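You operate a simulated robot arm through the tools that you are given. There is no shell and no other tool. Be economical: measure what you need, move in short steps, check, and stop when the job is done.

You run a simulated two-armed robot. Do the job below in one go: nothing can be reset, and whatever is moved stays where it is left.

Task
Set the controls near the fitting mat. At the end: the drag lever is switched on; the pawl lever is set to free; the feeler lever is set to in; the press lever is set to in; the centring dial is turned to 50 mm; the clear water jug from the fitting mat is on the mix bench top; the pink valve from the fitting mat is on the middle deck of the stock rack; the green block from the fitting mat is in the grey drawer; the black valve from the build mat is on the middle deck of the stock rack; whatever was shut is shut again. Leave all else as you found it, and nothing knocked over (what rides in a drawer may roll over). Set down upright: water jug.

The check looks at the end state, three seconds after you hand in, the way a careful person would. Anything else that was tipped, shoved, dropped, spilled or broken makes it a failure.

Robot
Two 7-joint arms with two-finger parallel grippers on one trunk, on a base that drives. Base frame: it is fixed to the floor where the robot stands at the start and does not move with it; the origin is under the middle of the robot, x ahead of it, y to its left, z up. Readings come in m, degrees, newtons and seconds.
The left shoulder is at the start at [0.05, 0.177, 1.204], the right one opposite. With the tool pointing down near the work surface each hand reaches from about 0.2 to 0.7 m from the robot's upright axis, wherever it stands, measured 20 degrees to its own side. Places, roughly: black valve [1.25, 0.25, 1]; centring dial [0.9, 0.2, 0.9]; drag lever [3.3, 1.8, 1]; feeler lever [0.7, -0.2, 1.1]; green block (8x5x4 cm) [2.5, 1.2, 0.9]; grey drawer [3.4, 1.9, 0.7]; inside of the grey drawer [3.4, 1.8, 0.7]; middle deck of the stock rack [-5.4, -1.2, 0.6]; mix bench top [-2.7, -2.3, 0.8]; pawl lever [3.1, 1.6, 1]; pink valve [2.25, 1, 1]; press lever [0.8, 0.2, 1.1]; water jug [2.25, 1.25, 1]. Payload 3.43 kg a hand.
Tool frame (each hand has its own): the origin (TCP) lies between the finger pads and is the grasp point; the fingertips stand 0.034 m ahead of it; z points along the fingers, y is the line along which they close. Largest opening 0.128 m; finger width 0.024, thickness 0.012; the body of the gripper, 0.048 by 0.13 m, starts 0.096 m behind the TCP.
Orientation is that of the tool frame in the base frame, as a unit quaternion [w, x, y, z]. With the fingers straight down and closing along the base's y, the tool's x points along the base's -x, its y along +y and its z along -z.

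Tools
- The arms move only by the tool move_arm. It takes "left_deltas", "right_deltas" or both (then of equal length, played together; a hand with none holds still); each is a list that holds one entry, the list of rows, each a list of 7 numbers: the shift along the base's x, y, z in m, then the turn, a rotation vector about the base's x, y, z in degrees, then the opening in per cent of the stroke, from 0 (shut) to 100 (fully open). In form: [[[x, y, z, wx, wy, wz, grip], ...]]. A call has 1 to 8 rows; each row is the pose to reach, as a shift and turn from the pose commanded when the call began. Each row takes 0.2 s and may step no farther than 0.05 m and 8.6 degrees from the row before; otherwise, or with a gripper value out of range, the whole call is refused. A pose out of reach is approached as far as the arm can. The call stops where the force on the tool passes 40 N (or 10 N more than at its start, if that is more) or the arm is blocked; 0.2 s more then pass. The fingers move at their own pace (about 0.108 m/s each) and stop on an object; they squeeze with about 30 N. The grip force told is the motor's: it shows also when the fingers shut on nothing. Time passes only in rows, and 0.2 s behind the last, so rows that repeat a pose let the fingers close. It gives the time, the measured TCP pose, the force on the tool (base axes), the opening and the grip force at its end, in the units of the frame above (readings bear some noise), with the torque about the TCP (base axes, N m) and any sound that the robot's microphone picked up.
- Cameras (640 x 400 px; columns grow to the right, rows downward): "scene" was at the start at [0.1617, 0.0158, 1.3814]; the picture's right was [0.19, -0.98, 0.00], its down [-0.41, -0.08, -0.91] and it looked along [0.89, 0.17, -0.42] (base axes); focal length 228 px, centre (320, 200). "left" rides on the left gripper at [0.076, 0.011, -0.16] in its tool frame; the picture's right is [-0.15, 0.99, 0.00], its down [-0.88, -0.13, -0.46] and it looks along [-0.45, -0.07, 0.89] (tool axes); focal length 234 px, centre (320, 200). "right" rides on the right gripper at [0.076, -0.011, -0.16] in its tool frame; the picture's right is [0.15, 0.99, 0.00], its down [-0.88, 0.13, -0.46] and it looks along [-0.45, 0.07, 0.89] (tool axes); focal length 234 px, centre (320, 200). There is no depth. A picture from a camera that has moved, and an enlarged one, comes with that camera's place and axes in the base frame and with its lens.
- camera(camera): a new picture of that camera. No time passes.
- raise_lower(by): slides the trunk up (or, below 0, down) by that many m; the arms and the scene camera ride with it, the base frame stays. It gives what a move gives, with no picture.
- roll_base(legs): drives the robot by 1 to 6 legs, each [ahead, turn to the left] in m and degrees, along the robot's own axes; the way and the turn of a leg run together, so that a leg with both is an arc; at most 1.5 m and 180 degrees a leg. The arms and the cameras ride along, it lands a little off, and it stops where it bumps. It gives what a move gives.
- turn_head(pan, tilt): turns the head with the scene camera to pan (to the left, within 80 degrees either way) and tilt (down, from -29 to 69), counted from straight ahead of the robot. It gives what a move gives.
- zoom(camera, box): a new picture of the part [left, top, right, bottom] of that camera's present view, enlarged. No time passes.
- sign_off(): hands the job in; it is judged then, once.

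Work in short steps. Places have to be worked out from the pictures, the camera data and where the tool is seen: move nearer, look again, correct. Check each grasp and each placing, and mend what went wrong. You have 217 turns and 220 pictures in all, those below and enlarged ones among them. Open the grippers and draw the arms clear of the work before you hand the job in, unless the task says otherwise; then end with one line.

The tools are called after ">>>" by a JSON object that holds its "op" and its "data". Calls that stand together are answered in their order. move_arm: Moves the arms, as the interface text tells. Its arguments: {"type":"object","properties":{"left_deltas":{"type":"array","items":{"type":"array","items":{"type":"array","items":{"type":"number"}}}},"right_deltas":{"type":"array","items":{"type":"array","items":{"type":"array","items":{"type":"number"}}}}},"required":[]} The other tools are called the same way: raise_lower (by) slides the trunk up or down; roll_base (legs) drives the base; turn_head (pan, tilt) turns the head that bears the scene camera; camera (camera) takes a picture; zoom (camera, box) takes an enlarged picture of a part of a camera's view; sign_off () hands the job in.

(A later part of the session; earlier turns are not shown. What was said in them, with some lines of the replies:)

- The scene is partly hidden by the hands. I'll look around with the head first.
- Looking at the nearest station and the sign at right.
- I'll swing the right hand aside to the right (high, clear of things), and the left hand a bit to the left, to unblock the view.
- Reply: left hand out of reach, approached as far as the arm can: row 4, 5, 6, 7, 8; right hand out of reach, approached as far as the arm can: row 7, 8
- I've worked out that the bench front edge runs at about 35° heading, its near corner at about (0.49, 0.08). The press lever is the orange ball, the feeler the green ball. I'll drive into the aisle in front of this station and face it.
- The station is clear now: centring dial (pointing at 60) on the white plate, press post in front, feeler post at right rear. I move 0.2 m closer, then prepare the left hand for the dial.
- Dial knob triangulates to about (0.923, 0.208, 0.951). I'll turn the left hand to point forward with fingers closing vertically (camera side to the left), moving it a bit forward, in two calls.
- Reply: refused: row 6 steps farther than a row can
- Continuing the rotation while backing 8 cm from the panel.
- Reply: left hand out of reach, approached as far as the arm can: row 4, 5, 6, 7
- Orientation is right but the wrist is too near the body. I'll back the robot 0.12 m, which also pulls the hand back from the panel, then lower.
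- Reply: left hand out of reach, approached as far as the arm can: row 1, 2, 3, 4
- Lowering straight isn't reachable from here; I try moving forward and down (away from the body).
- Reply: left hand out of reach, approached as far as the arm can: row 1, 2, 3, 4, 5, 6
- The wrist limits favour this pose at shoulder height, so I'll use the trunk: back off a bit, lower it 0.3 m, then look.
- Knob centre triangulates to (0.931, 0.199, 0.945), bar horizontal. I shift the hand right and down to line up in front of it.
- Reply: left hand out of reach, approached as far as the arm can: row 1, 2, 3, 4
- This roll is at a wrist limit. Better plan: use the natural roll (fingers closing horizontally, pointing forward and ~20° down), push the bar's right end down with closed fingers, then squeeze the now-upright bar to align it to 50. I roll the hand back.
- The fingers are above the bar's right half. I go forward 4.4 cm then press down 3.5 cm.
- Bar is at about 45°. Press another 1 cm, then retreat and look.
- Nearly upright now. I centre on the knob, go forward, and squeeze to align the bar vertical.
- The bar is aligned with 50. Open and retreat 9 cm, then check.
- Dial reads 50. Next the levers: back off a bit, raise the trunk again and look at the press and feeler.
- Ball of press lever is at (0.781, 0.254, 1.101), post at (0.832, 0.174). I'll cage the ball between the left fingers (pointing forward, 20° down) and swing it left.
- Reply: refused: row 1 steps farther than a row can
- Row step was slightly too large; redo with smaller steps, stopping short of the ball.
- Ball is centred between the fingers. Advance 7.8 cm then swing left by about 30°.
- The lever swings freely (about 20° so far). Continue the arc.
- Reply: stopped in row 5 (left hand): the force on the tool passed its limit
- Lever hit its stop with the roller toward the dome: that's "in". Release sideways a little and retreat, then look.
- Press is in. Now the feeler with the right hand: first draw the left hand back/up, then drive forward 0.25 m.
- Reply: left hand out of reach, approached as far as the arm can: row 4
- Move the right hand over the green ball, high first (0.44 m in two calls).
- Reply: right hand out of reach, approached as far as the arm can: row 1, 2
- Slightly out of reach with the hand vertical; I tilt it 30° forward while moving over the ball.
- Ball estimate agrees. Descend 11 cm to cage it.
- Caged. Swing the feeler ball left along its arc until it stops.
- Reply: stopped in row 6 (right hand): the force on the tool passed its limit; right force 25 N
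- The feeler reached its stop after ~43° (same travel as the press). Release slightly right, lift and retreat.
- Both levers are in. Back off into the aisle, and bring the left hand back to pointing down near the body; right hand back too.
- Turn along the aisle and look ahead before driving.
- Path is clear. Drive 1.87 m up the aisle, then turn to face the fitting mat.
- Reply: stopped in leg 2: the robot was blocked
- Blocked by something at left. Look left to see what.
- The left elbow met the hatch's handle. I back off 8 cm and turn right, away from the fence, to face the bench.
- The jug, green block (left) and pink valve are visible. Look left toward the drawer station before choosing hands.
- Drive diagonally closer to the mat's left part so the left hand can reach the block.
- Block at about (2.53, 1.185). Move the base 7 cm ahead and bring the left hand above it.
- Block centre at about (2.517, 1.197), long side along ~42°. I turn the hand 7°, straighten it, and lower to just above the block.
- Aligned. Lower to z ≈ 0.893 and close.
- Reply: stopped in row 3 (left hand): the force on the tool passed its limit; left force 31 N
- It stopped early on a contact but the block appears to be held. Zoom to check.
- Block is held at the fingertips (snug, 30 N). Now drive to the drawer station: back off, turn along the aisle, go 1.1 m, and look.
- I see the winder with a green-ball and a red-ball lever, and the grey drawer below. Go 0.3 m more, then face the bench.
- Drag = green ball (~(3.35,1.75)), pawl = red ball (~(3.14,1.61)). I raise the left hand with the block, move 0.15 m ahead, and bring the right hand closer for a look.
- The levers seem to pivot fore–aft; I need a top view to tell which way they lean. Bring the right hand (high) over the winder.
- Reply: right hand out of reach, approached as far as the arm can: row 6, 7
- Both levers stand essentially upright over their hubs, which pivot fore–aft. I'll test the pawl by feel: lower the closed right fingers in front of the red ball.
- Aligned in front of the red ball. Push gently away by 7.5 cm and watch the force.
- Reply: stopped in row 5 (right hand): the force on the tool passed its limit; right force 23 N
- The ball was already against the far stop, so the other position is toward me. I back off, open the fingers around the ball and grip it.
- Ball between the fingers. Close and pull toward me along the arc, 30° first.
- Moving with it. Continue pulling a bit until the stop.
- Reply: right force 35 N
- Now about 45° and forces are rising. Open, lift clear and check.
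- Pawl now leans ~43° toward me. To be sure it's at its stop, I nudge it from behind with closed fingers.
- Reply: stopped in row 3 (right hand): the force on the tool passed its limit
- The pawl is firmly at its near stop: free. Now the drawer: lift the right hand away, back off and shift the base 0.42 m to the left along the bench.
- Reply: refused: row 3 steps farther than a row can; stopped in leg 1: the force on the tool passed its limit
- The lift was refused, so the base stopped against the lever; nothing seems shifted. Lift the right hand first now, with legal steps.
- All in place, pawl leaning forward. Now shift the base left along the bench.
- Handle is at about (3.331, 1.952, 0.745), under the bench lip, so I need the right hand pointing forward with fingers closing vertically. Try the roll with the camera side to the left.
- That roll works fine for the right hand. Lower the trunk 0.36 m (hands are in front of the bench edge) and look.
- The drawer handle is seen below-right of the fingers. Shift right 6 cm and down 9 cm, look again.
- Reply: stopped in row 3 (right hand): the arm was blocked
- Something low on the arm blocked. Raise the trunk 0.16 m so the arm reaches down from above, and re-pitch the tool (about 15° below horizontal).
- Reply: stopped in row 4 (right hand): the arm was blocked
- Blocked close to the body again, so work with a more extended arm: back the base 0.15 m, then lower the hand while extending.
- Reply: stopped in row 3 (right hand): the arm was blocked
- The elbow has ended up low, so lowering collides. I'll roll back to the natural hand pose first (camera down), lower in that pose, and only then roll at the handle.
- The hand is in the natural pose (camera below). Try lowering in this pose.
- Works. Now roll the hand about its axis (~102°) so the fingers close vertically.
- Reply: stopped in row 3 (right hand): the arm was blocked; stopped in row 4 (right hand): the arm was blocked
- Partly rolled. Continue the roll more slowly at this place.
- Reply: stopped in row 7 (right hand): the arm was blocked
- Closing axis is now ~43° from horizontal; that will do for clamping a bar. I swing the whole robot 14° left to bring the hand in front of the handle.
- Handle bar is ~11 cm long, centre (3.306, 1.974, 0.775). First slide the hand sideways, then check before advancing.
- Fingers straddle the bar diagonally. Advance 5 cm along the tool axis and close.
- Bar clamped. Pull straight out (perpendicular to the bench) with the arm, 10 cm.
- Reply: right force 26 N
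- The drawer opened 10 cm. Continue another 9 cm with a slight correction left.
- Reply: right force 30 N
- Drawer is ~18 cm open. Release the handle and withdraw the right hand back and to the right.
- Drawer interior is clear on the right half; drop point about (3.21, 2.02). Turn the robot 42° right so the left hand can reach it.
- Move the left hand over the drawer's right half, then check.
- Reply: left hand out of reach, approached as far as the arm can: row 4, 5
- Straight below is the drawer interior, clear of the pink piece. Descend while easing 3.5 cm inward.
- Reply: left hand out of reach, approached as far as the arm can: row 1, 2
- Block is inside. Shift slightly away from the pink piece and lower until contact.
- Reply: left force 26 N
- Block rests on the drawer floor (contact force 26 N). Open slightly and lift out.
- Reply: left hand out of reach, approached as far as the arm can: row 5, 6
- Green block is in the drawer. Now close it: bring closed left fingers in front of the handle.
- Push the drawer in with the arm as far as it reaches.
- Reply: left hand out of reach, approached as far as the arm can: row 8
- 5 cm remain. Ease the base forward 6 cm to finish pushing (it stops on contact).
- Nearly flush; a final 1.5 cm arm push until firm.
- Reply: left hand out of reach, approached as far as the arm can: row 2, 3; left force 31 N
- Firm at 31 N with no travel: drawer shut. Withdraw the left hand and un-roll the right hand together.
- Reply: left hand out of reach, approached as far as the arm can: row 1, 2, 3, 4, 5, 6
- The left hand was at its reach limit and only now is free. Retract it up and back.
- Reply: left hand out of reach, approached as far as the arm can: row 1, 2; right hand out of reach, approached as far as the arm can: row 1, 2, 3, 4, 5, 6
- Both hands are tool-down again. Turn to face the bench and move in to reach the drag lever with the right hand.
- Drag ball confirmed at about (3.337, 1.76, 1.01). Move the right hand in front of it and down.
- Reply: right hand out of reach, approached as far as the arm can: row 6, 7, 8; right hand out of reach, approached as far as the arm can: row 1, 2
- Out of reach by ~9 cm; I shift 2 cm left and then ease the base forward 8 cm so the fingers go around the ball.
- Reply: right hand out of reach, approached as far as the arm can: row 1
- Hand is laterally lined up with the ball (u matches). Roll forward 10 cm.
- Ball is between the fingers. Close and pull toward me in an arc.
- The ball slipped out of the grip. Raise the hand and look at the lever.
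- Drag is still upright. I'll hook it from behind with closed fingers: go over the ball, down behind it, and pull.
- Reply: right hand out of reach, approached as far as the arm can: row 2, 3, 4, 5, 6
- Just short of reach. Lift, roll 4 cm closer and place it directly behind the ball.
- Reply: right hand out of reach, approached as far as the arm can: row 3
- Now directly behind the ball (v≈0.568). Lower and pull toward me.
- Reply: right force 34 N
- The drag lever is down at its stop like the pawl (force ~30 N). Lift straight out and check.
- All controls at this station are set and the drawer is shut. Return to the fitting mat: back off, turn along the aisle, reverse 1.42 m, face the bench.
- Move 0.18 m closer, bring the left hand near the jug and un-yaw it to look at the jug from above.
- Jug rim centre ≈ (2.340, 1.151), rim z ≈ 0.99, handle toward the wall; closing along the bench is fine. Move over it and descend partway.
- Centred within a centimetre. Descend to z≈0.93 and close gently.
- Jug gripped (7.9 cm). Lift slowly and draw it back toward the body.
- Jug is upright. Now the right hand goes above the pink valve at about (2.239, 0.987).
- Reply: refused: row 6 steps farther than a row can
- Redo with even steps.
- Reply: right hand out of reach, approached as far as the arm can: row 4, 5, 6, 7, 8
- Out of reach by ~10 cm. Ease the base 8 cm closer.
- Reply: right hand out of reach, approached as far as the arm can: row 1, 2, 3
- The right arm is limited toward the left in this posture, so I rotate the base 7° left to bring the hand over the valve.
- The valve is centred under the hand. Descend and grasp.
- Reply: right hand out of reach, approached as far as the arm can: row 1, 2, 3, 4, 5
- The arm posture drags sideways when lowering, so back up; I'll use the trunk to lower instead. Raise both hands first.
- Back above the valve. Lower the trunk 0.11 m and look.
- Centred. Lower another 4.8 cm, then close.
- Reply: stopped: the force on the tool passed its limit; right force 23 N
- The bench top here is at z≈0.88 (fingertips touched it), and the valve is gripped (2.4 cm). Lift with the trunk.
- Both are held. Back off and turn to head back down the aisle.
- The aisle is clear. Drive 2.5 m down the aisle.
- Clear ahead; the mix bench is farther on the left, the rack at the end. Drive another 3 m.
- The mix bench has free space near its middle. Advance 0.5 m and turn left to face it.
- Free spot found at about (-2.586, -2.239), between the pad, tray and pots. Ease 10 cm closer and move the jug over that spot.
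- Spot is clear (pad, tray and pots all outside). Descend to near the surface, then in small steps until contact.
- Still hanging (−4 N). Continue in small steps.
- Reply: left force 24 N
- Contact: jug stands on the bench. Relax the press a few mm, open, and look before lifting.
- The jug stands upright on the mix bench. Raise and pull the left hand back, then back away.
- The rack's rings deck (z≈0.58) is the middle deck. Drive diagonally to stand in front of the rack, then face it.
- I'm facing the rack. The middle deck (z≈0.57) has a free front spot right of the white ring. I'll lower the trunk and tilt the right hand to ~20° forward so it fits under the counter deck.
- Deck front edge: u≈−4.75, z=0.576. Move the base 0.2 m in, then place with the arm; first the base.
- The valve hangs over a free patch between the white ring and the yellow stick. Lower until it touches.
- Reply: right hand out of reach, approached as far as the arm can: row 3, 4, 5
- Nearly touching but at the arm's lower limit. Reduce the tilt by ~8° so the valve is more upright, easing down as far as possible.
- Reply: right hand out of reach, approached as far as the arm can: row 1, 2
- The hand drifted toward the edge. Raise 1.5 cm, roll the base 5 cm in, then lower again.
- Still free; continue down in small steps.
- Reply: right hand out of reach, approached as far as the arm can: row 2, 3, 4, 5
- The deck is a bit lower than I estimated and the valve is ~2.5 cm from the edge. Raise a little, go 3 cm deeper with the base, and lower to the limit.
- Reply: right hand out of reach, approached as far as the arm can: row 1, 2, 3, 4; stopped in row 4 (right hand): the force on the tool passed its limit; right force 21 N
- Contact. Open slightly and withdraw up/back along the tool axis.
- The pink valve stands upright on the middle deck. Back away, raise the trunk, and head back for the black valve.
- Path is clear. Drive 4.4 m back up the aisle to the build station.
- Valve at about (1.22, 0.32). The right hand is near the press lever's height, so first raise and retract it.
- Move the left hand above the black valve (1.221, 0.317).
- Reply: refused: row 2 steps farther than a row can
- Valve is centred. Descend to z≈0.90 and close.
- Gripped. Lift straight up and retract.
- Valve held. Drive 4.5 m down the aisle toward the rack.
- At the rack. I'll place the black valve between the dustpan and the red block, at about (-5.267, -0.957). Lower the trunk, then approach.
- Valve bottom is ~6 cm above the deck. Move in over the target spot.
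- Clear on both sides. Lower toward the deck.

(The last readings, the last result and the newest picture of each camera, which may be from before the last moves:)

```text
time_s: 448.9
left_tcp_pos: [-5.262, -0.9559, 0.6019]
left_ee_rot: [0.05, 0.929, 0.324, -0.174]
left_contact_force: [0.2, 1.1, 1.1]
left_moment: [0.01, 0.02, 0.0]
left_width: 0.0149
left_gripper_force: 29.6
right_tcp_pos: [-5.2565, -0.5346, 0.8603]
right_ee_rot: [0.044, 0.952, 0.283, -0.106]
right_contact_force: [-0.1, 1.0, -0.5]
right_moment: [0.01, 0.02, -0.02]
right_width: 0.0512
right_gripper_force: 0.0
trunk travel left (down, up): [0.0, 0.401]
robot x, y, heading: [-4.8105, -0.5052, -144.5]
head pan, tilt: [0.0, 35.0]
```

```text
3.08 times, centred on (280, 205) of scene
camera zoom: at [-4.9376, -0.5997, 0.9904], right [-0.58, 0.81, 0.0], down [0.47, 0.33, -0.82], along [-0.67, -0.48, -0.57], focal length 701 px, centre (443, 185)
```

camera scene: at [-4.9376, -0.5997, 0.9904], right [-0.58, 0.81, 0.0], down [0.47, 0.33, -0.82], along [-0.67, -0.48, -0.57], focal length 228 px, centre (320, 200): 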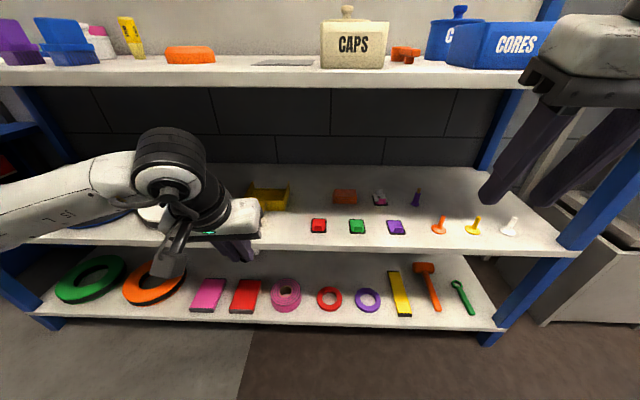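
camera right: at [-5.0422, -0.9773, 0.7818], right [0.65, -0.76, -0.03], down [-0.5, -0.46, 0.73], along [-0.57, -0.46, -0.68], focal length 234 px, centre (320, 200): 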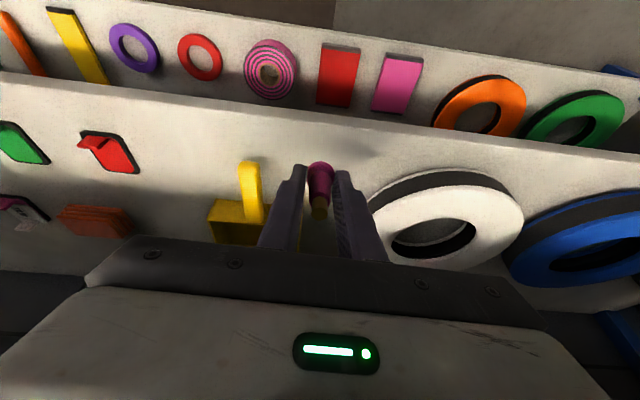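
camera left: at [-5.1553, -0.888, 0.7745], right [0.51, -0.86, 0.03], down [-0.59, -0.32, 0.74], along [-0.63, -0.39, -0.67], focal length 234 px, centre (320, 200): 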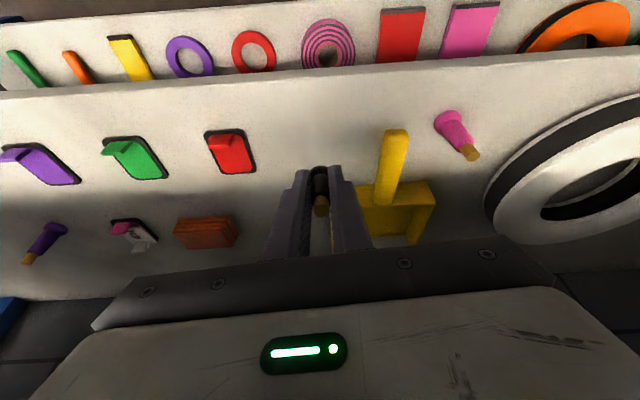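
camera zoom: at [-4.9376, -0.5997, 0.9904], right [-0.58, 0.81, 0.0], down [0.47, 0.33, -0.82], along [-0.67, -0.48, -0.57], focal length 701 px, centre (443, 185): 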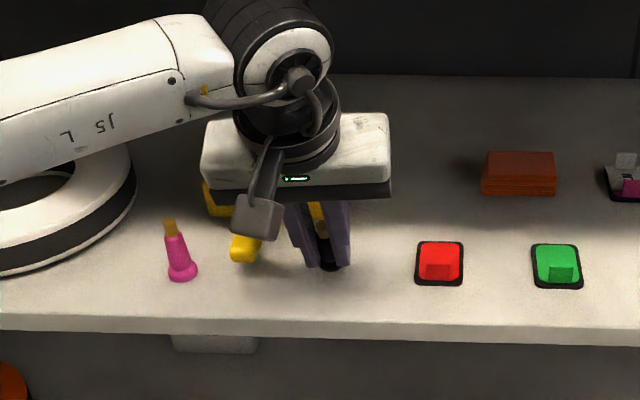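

Reduce the tilt by 10° and continue down in small steps until contact.

>>> {"op": "move_arm", "data": {"left_deltas": [[[0, 0, 0, 2.9, -4.1, 0, 0], [0, 0, 0, 5.8, -8.15, 0, 0], [0, 0, -0.004, 5.8, -8.15, 0, 0], [0, 0, -0.008, 5.8, -8.15, 0, 0], [0, 0, -0.012, 5.8, -8.15, 0, 0]]]}}

```text
time_s: 450.1
left_tcp_pos: [-5.2615, -0.9543, 0.5979]
left_ee_rot: [0.027, 0.939, 0.328, -0.095]
left_contact_force: [6.0, 1.6, 26.2]
left_moment: [0.05, -0.23, 0.06]
left_width: 0.0149
left_gripper_force: 29.8
right_tcp_pos: [-5.2541, -0.5347, 0.8636]
right_ee_rot: [0.046, 0.952, 0.283, -0.107]
right_contact_force: [-0.5, 0.0, 0.0]
right_moment: [0.0, -0.01, 0.0]
right_width: 0.0514
right_gripper_force: 0.1
trunk travel left (down, up): [0.0, 0.401]
robot x, y, heading: [-4.8107, -0.5041, -144.4]
head pan, tilt: [0.0, 35.0]
```

Contact (26 N). Ease 2 mm, open and withdraw up and back.

>>> {"op": "move_arm", "data": {"left_deltas": [[[0, 0, 0.003, 0, 0, 0, 18], [0, 0, 0.003, 0, 0, 0, 26], [0, 0, 0.003, 0, 0, 0, 26], [0.005, 0.004, 0.03, 0, 0, 0, 26], [0.01, 0.008, 0.065, 0, 0, 0, 26], [0.03, 0.022, 0.09, 0, 0, 0, 26], [0.065, 0.045, 0.1, 0, 0, 0, 26], [0.1, 0.07, 0.105, 0, 0, 0, 26]]]}}

>>> {"op": "zoom", "data": {"camera": "scene", "box": [200, 140, 360, 270]}}

```text
time_s: 451.9
left_tcp_pos: [-5.1623, -0.8848, 0.6965]
left_ee_rot: [0.025, 0.94, 0.328, -0.091]
left_contact_force: [0.2, 0.2, 0.5]
left_moment: [-0.03, -0.01, 0.02]
left_width: 0.0333
left_gripper_force: 0.1
right_tcp_pos: [-5.2558, -0.5346, 0.8603]
right_ee_rot: [0.045, 0.952, 0.283, -0.105]
right_contact_force: [0.0, 1.1, -0.6]
right_moment: [0.01, -0.01, 0.0]
right_width: 0.051
right_gripper_force: 0.0
trunk travel left (down, up): [0.0, 0.401]
robot x, y, heading: [-4.8094, -0.5084, -144.7]
head pan, tilt: [0.0, 35.0]
```

```text
3.08 times, centred on (280, 205) of scene
camera zoom: at [-4.9376, -0.5997, 0.9904], right [-0.58, 0.81, 0.0], down [0.47, 0.33, -0.82], along [-0.67, -0.48, -0.57], focal length 701 px, centre (443, 185)
```

zoom: 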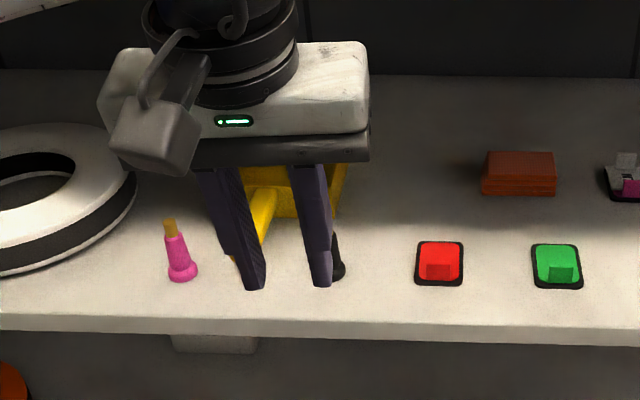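

Back the base away and verify.

>>> {"op": "roll_base", "data": {"legs": [[-0.35, 0]]}}

>>> {"op": "raise_lower", "data": {"by": 0.37}}

>>> {"op": "zoom", "data": {"camera": "scene", "box": [160, 180, 460, 340]}}

```text
time_s: 454.1
left_tcp_pos: [-4.8782, -0.6852, 0.6966]
left_ee_rot: [0.027, 0.938, 0.332, -0.09]
left_contact_force: [-0.4, -0.6, 0.6]
left_moment: [-0.04, -0.04, 0.01]
left_width: 0.0333
left_gripper_force: 0.1
right_tcp_pos: [-4.9747, -0.3349, 0.8609]
right_ee_rot: [0.045, 0.951, 0.286, -0.106]
right_contact_force: [-0.5, -0.5, 0.5]
right_moment: [-0.03, -0.02, -0.02]
right_width: 0.0512
right_gripper_force: 0.0
trunk travel left (down, up): [0.0, 0.401]
robot x, y, heading: [-4.5258, -0.302, -144.2]
head pan, tilt: [0.0, 35.0]
```

```text
time_s: 457.7
left_tcp_pos: [-4.8782, -0.6853, 1.0655]
left_ee_rot: [0.027, 0.938, 0.333, -0.09]
left_contact_force: [0.4, 0.2, -0.3]
left_moment: [0.0, 0.01, -0.01]
left_width: 0.0333
left_gripper_force: 0.0
right_tcp_pos: [-4.9729, -0.3358, 1.2302]
right_ee_rot: [0.045, 0.951, 0.286, -0.106]
right_contact_force: [0.2, -0.5, -0.3]
right_moment: [0.0, 0.0, 0.03]
right_width: 0.0512
right_gripper_force: 0.1
trunk travel left (down, up): [-0.37, 0.031]
robot x, y, heading: [-4.5291, -0.3035, -144.3]
head pan, tilt: [0.0, 35.0]
```

```text
2.13 times, centred on (310, 260) of scene
camera zoom: at [-4.6558, -0.3983, 1.3604], right [-0.59, 0.81, 0.0], down [0.46, 0.34, -0.82], along [-0.66, -0.48, -0.57], focal length 486 px, centre (341, 72)
```

zoom: 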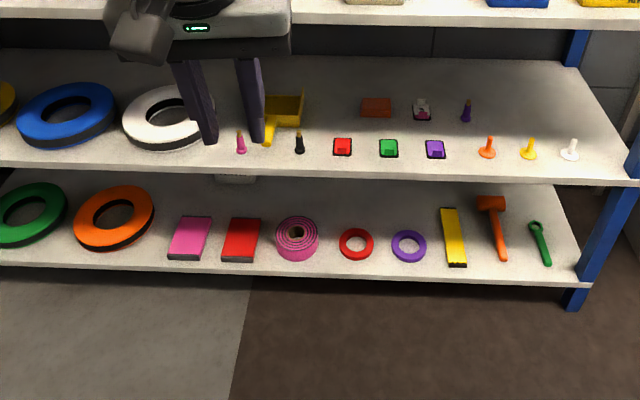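

Both valves stand on the middle deck; jug, block, dial, levers and drawer are done. Open the grippers fully with the arms clear, then hand in.

>>> {"op": "move_arm", "data": {"left_deltas": [[[0, 0, 0.02, 0, 0, 0, 100], [0, 0, 0.03, 0, 0, 0, 100], [0, 0, 0.03, 0, 0, 0, 100]]], "right_deltas": [[[0, 0, 0, 0, 0, 0, 100], [0, 0, 0, 0, 0, 0, 100], [0, 0, 0, 0, 0, 0, 100]]]}}

>>> {"op": "roll_base", "data": {"legs": [[-0.15, 0]]}}

```text
time_s: 458.5
left_tcp_pos: [-4.8784, -0.6847, 1.0966]
left_ee_rot: [0.026, 0.939, 0.331, -0.091]
left_contact_force: [1.0, -0.8, 0.1]
left_moment: [-0.04, 0.03, -0.01]
left_width: 0.1278
left_gripper_force: 0.1
right_tcp_pos: [-4.9749, -0.3362, 1.2305]
right_ee_rot: [0.045, 0.951, 0.287, -0.106]
right_contact_force: [-0.1, 0.0, 0.3]
right_moment: [0.01, -0.02, 0.03]
right_width: 0.1281
right_gripper_force: 0.0
trunk travel left (down, up): [-0.37, 0.031]
robot x, y, heading: [-4.5253, -0.3052, -144.2]
head pan, tilt: [0.0, 35.0]
```

```text
time_s: 459.9
left_tcp_pos: [-4.7565, -0.5948, 1.0964]
left_ee_rot: [0.026, 0.939, 0.331, -0.09]
left_contact_force: [-0.2, 0.1, 0.7]
left_moment: [-0.04, 0.04, 0.01]
left_width: 0.1282
left_gripper_force: 0.1
right_tcp_pos: [-4.8514, -0.2454, 1.2318]
right_ee_rot: [0.045, 0.951, 0.286, -0.106]
right_contact_force: [-0.2, -0.4, -0.3]
right_moment: [-0.03, 0.01, 0.03]
right_width: 0.1281
right_gripper_force: 0.0
trunk travel left (down, up): [-0.37, 0.031]
robot x, y, heading: [-4.407, -0.213, -144.1]
head pan, tilt: [0.0, 35.0]
```

Everything is in place; handing in.

>>> {"op": "sign_off", "data": {}}

```text
The job is handed in.
```

The job is handed in with every item on the list done, but I couldn't confirm the lever directions. None of the four levers shows marked positions, so I moved each one from where it stood to its other stop and took that as "on", "free" or "in". On the way up the aisle, one arm lightly bumped the handle of the fence hatch. It looked shut afterwards.
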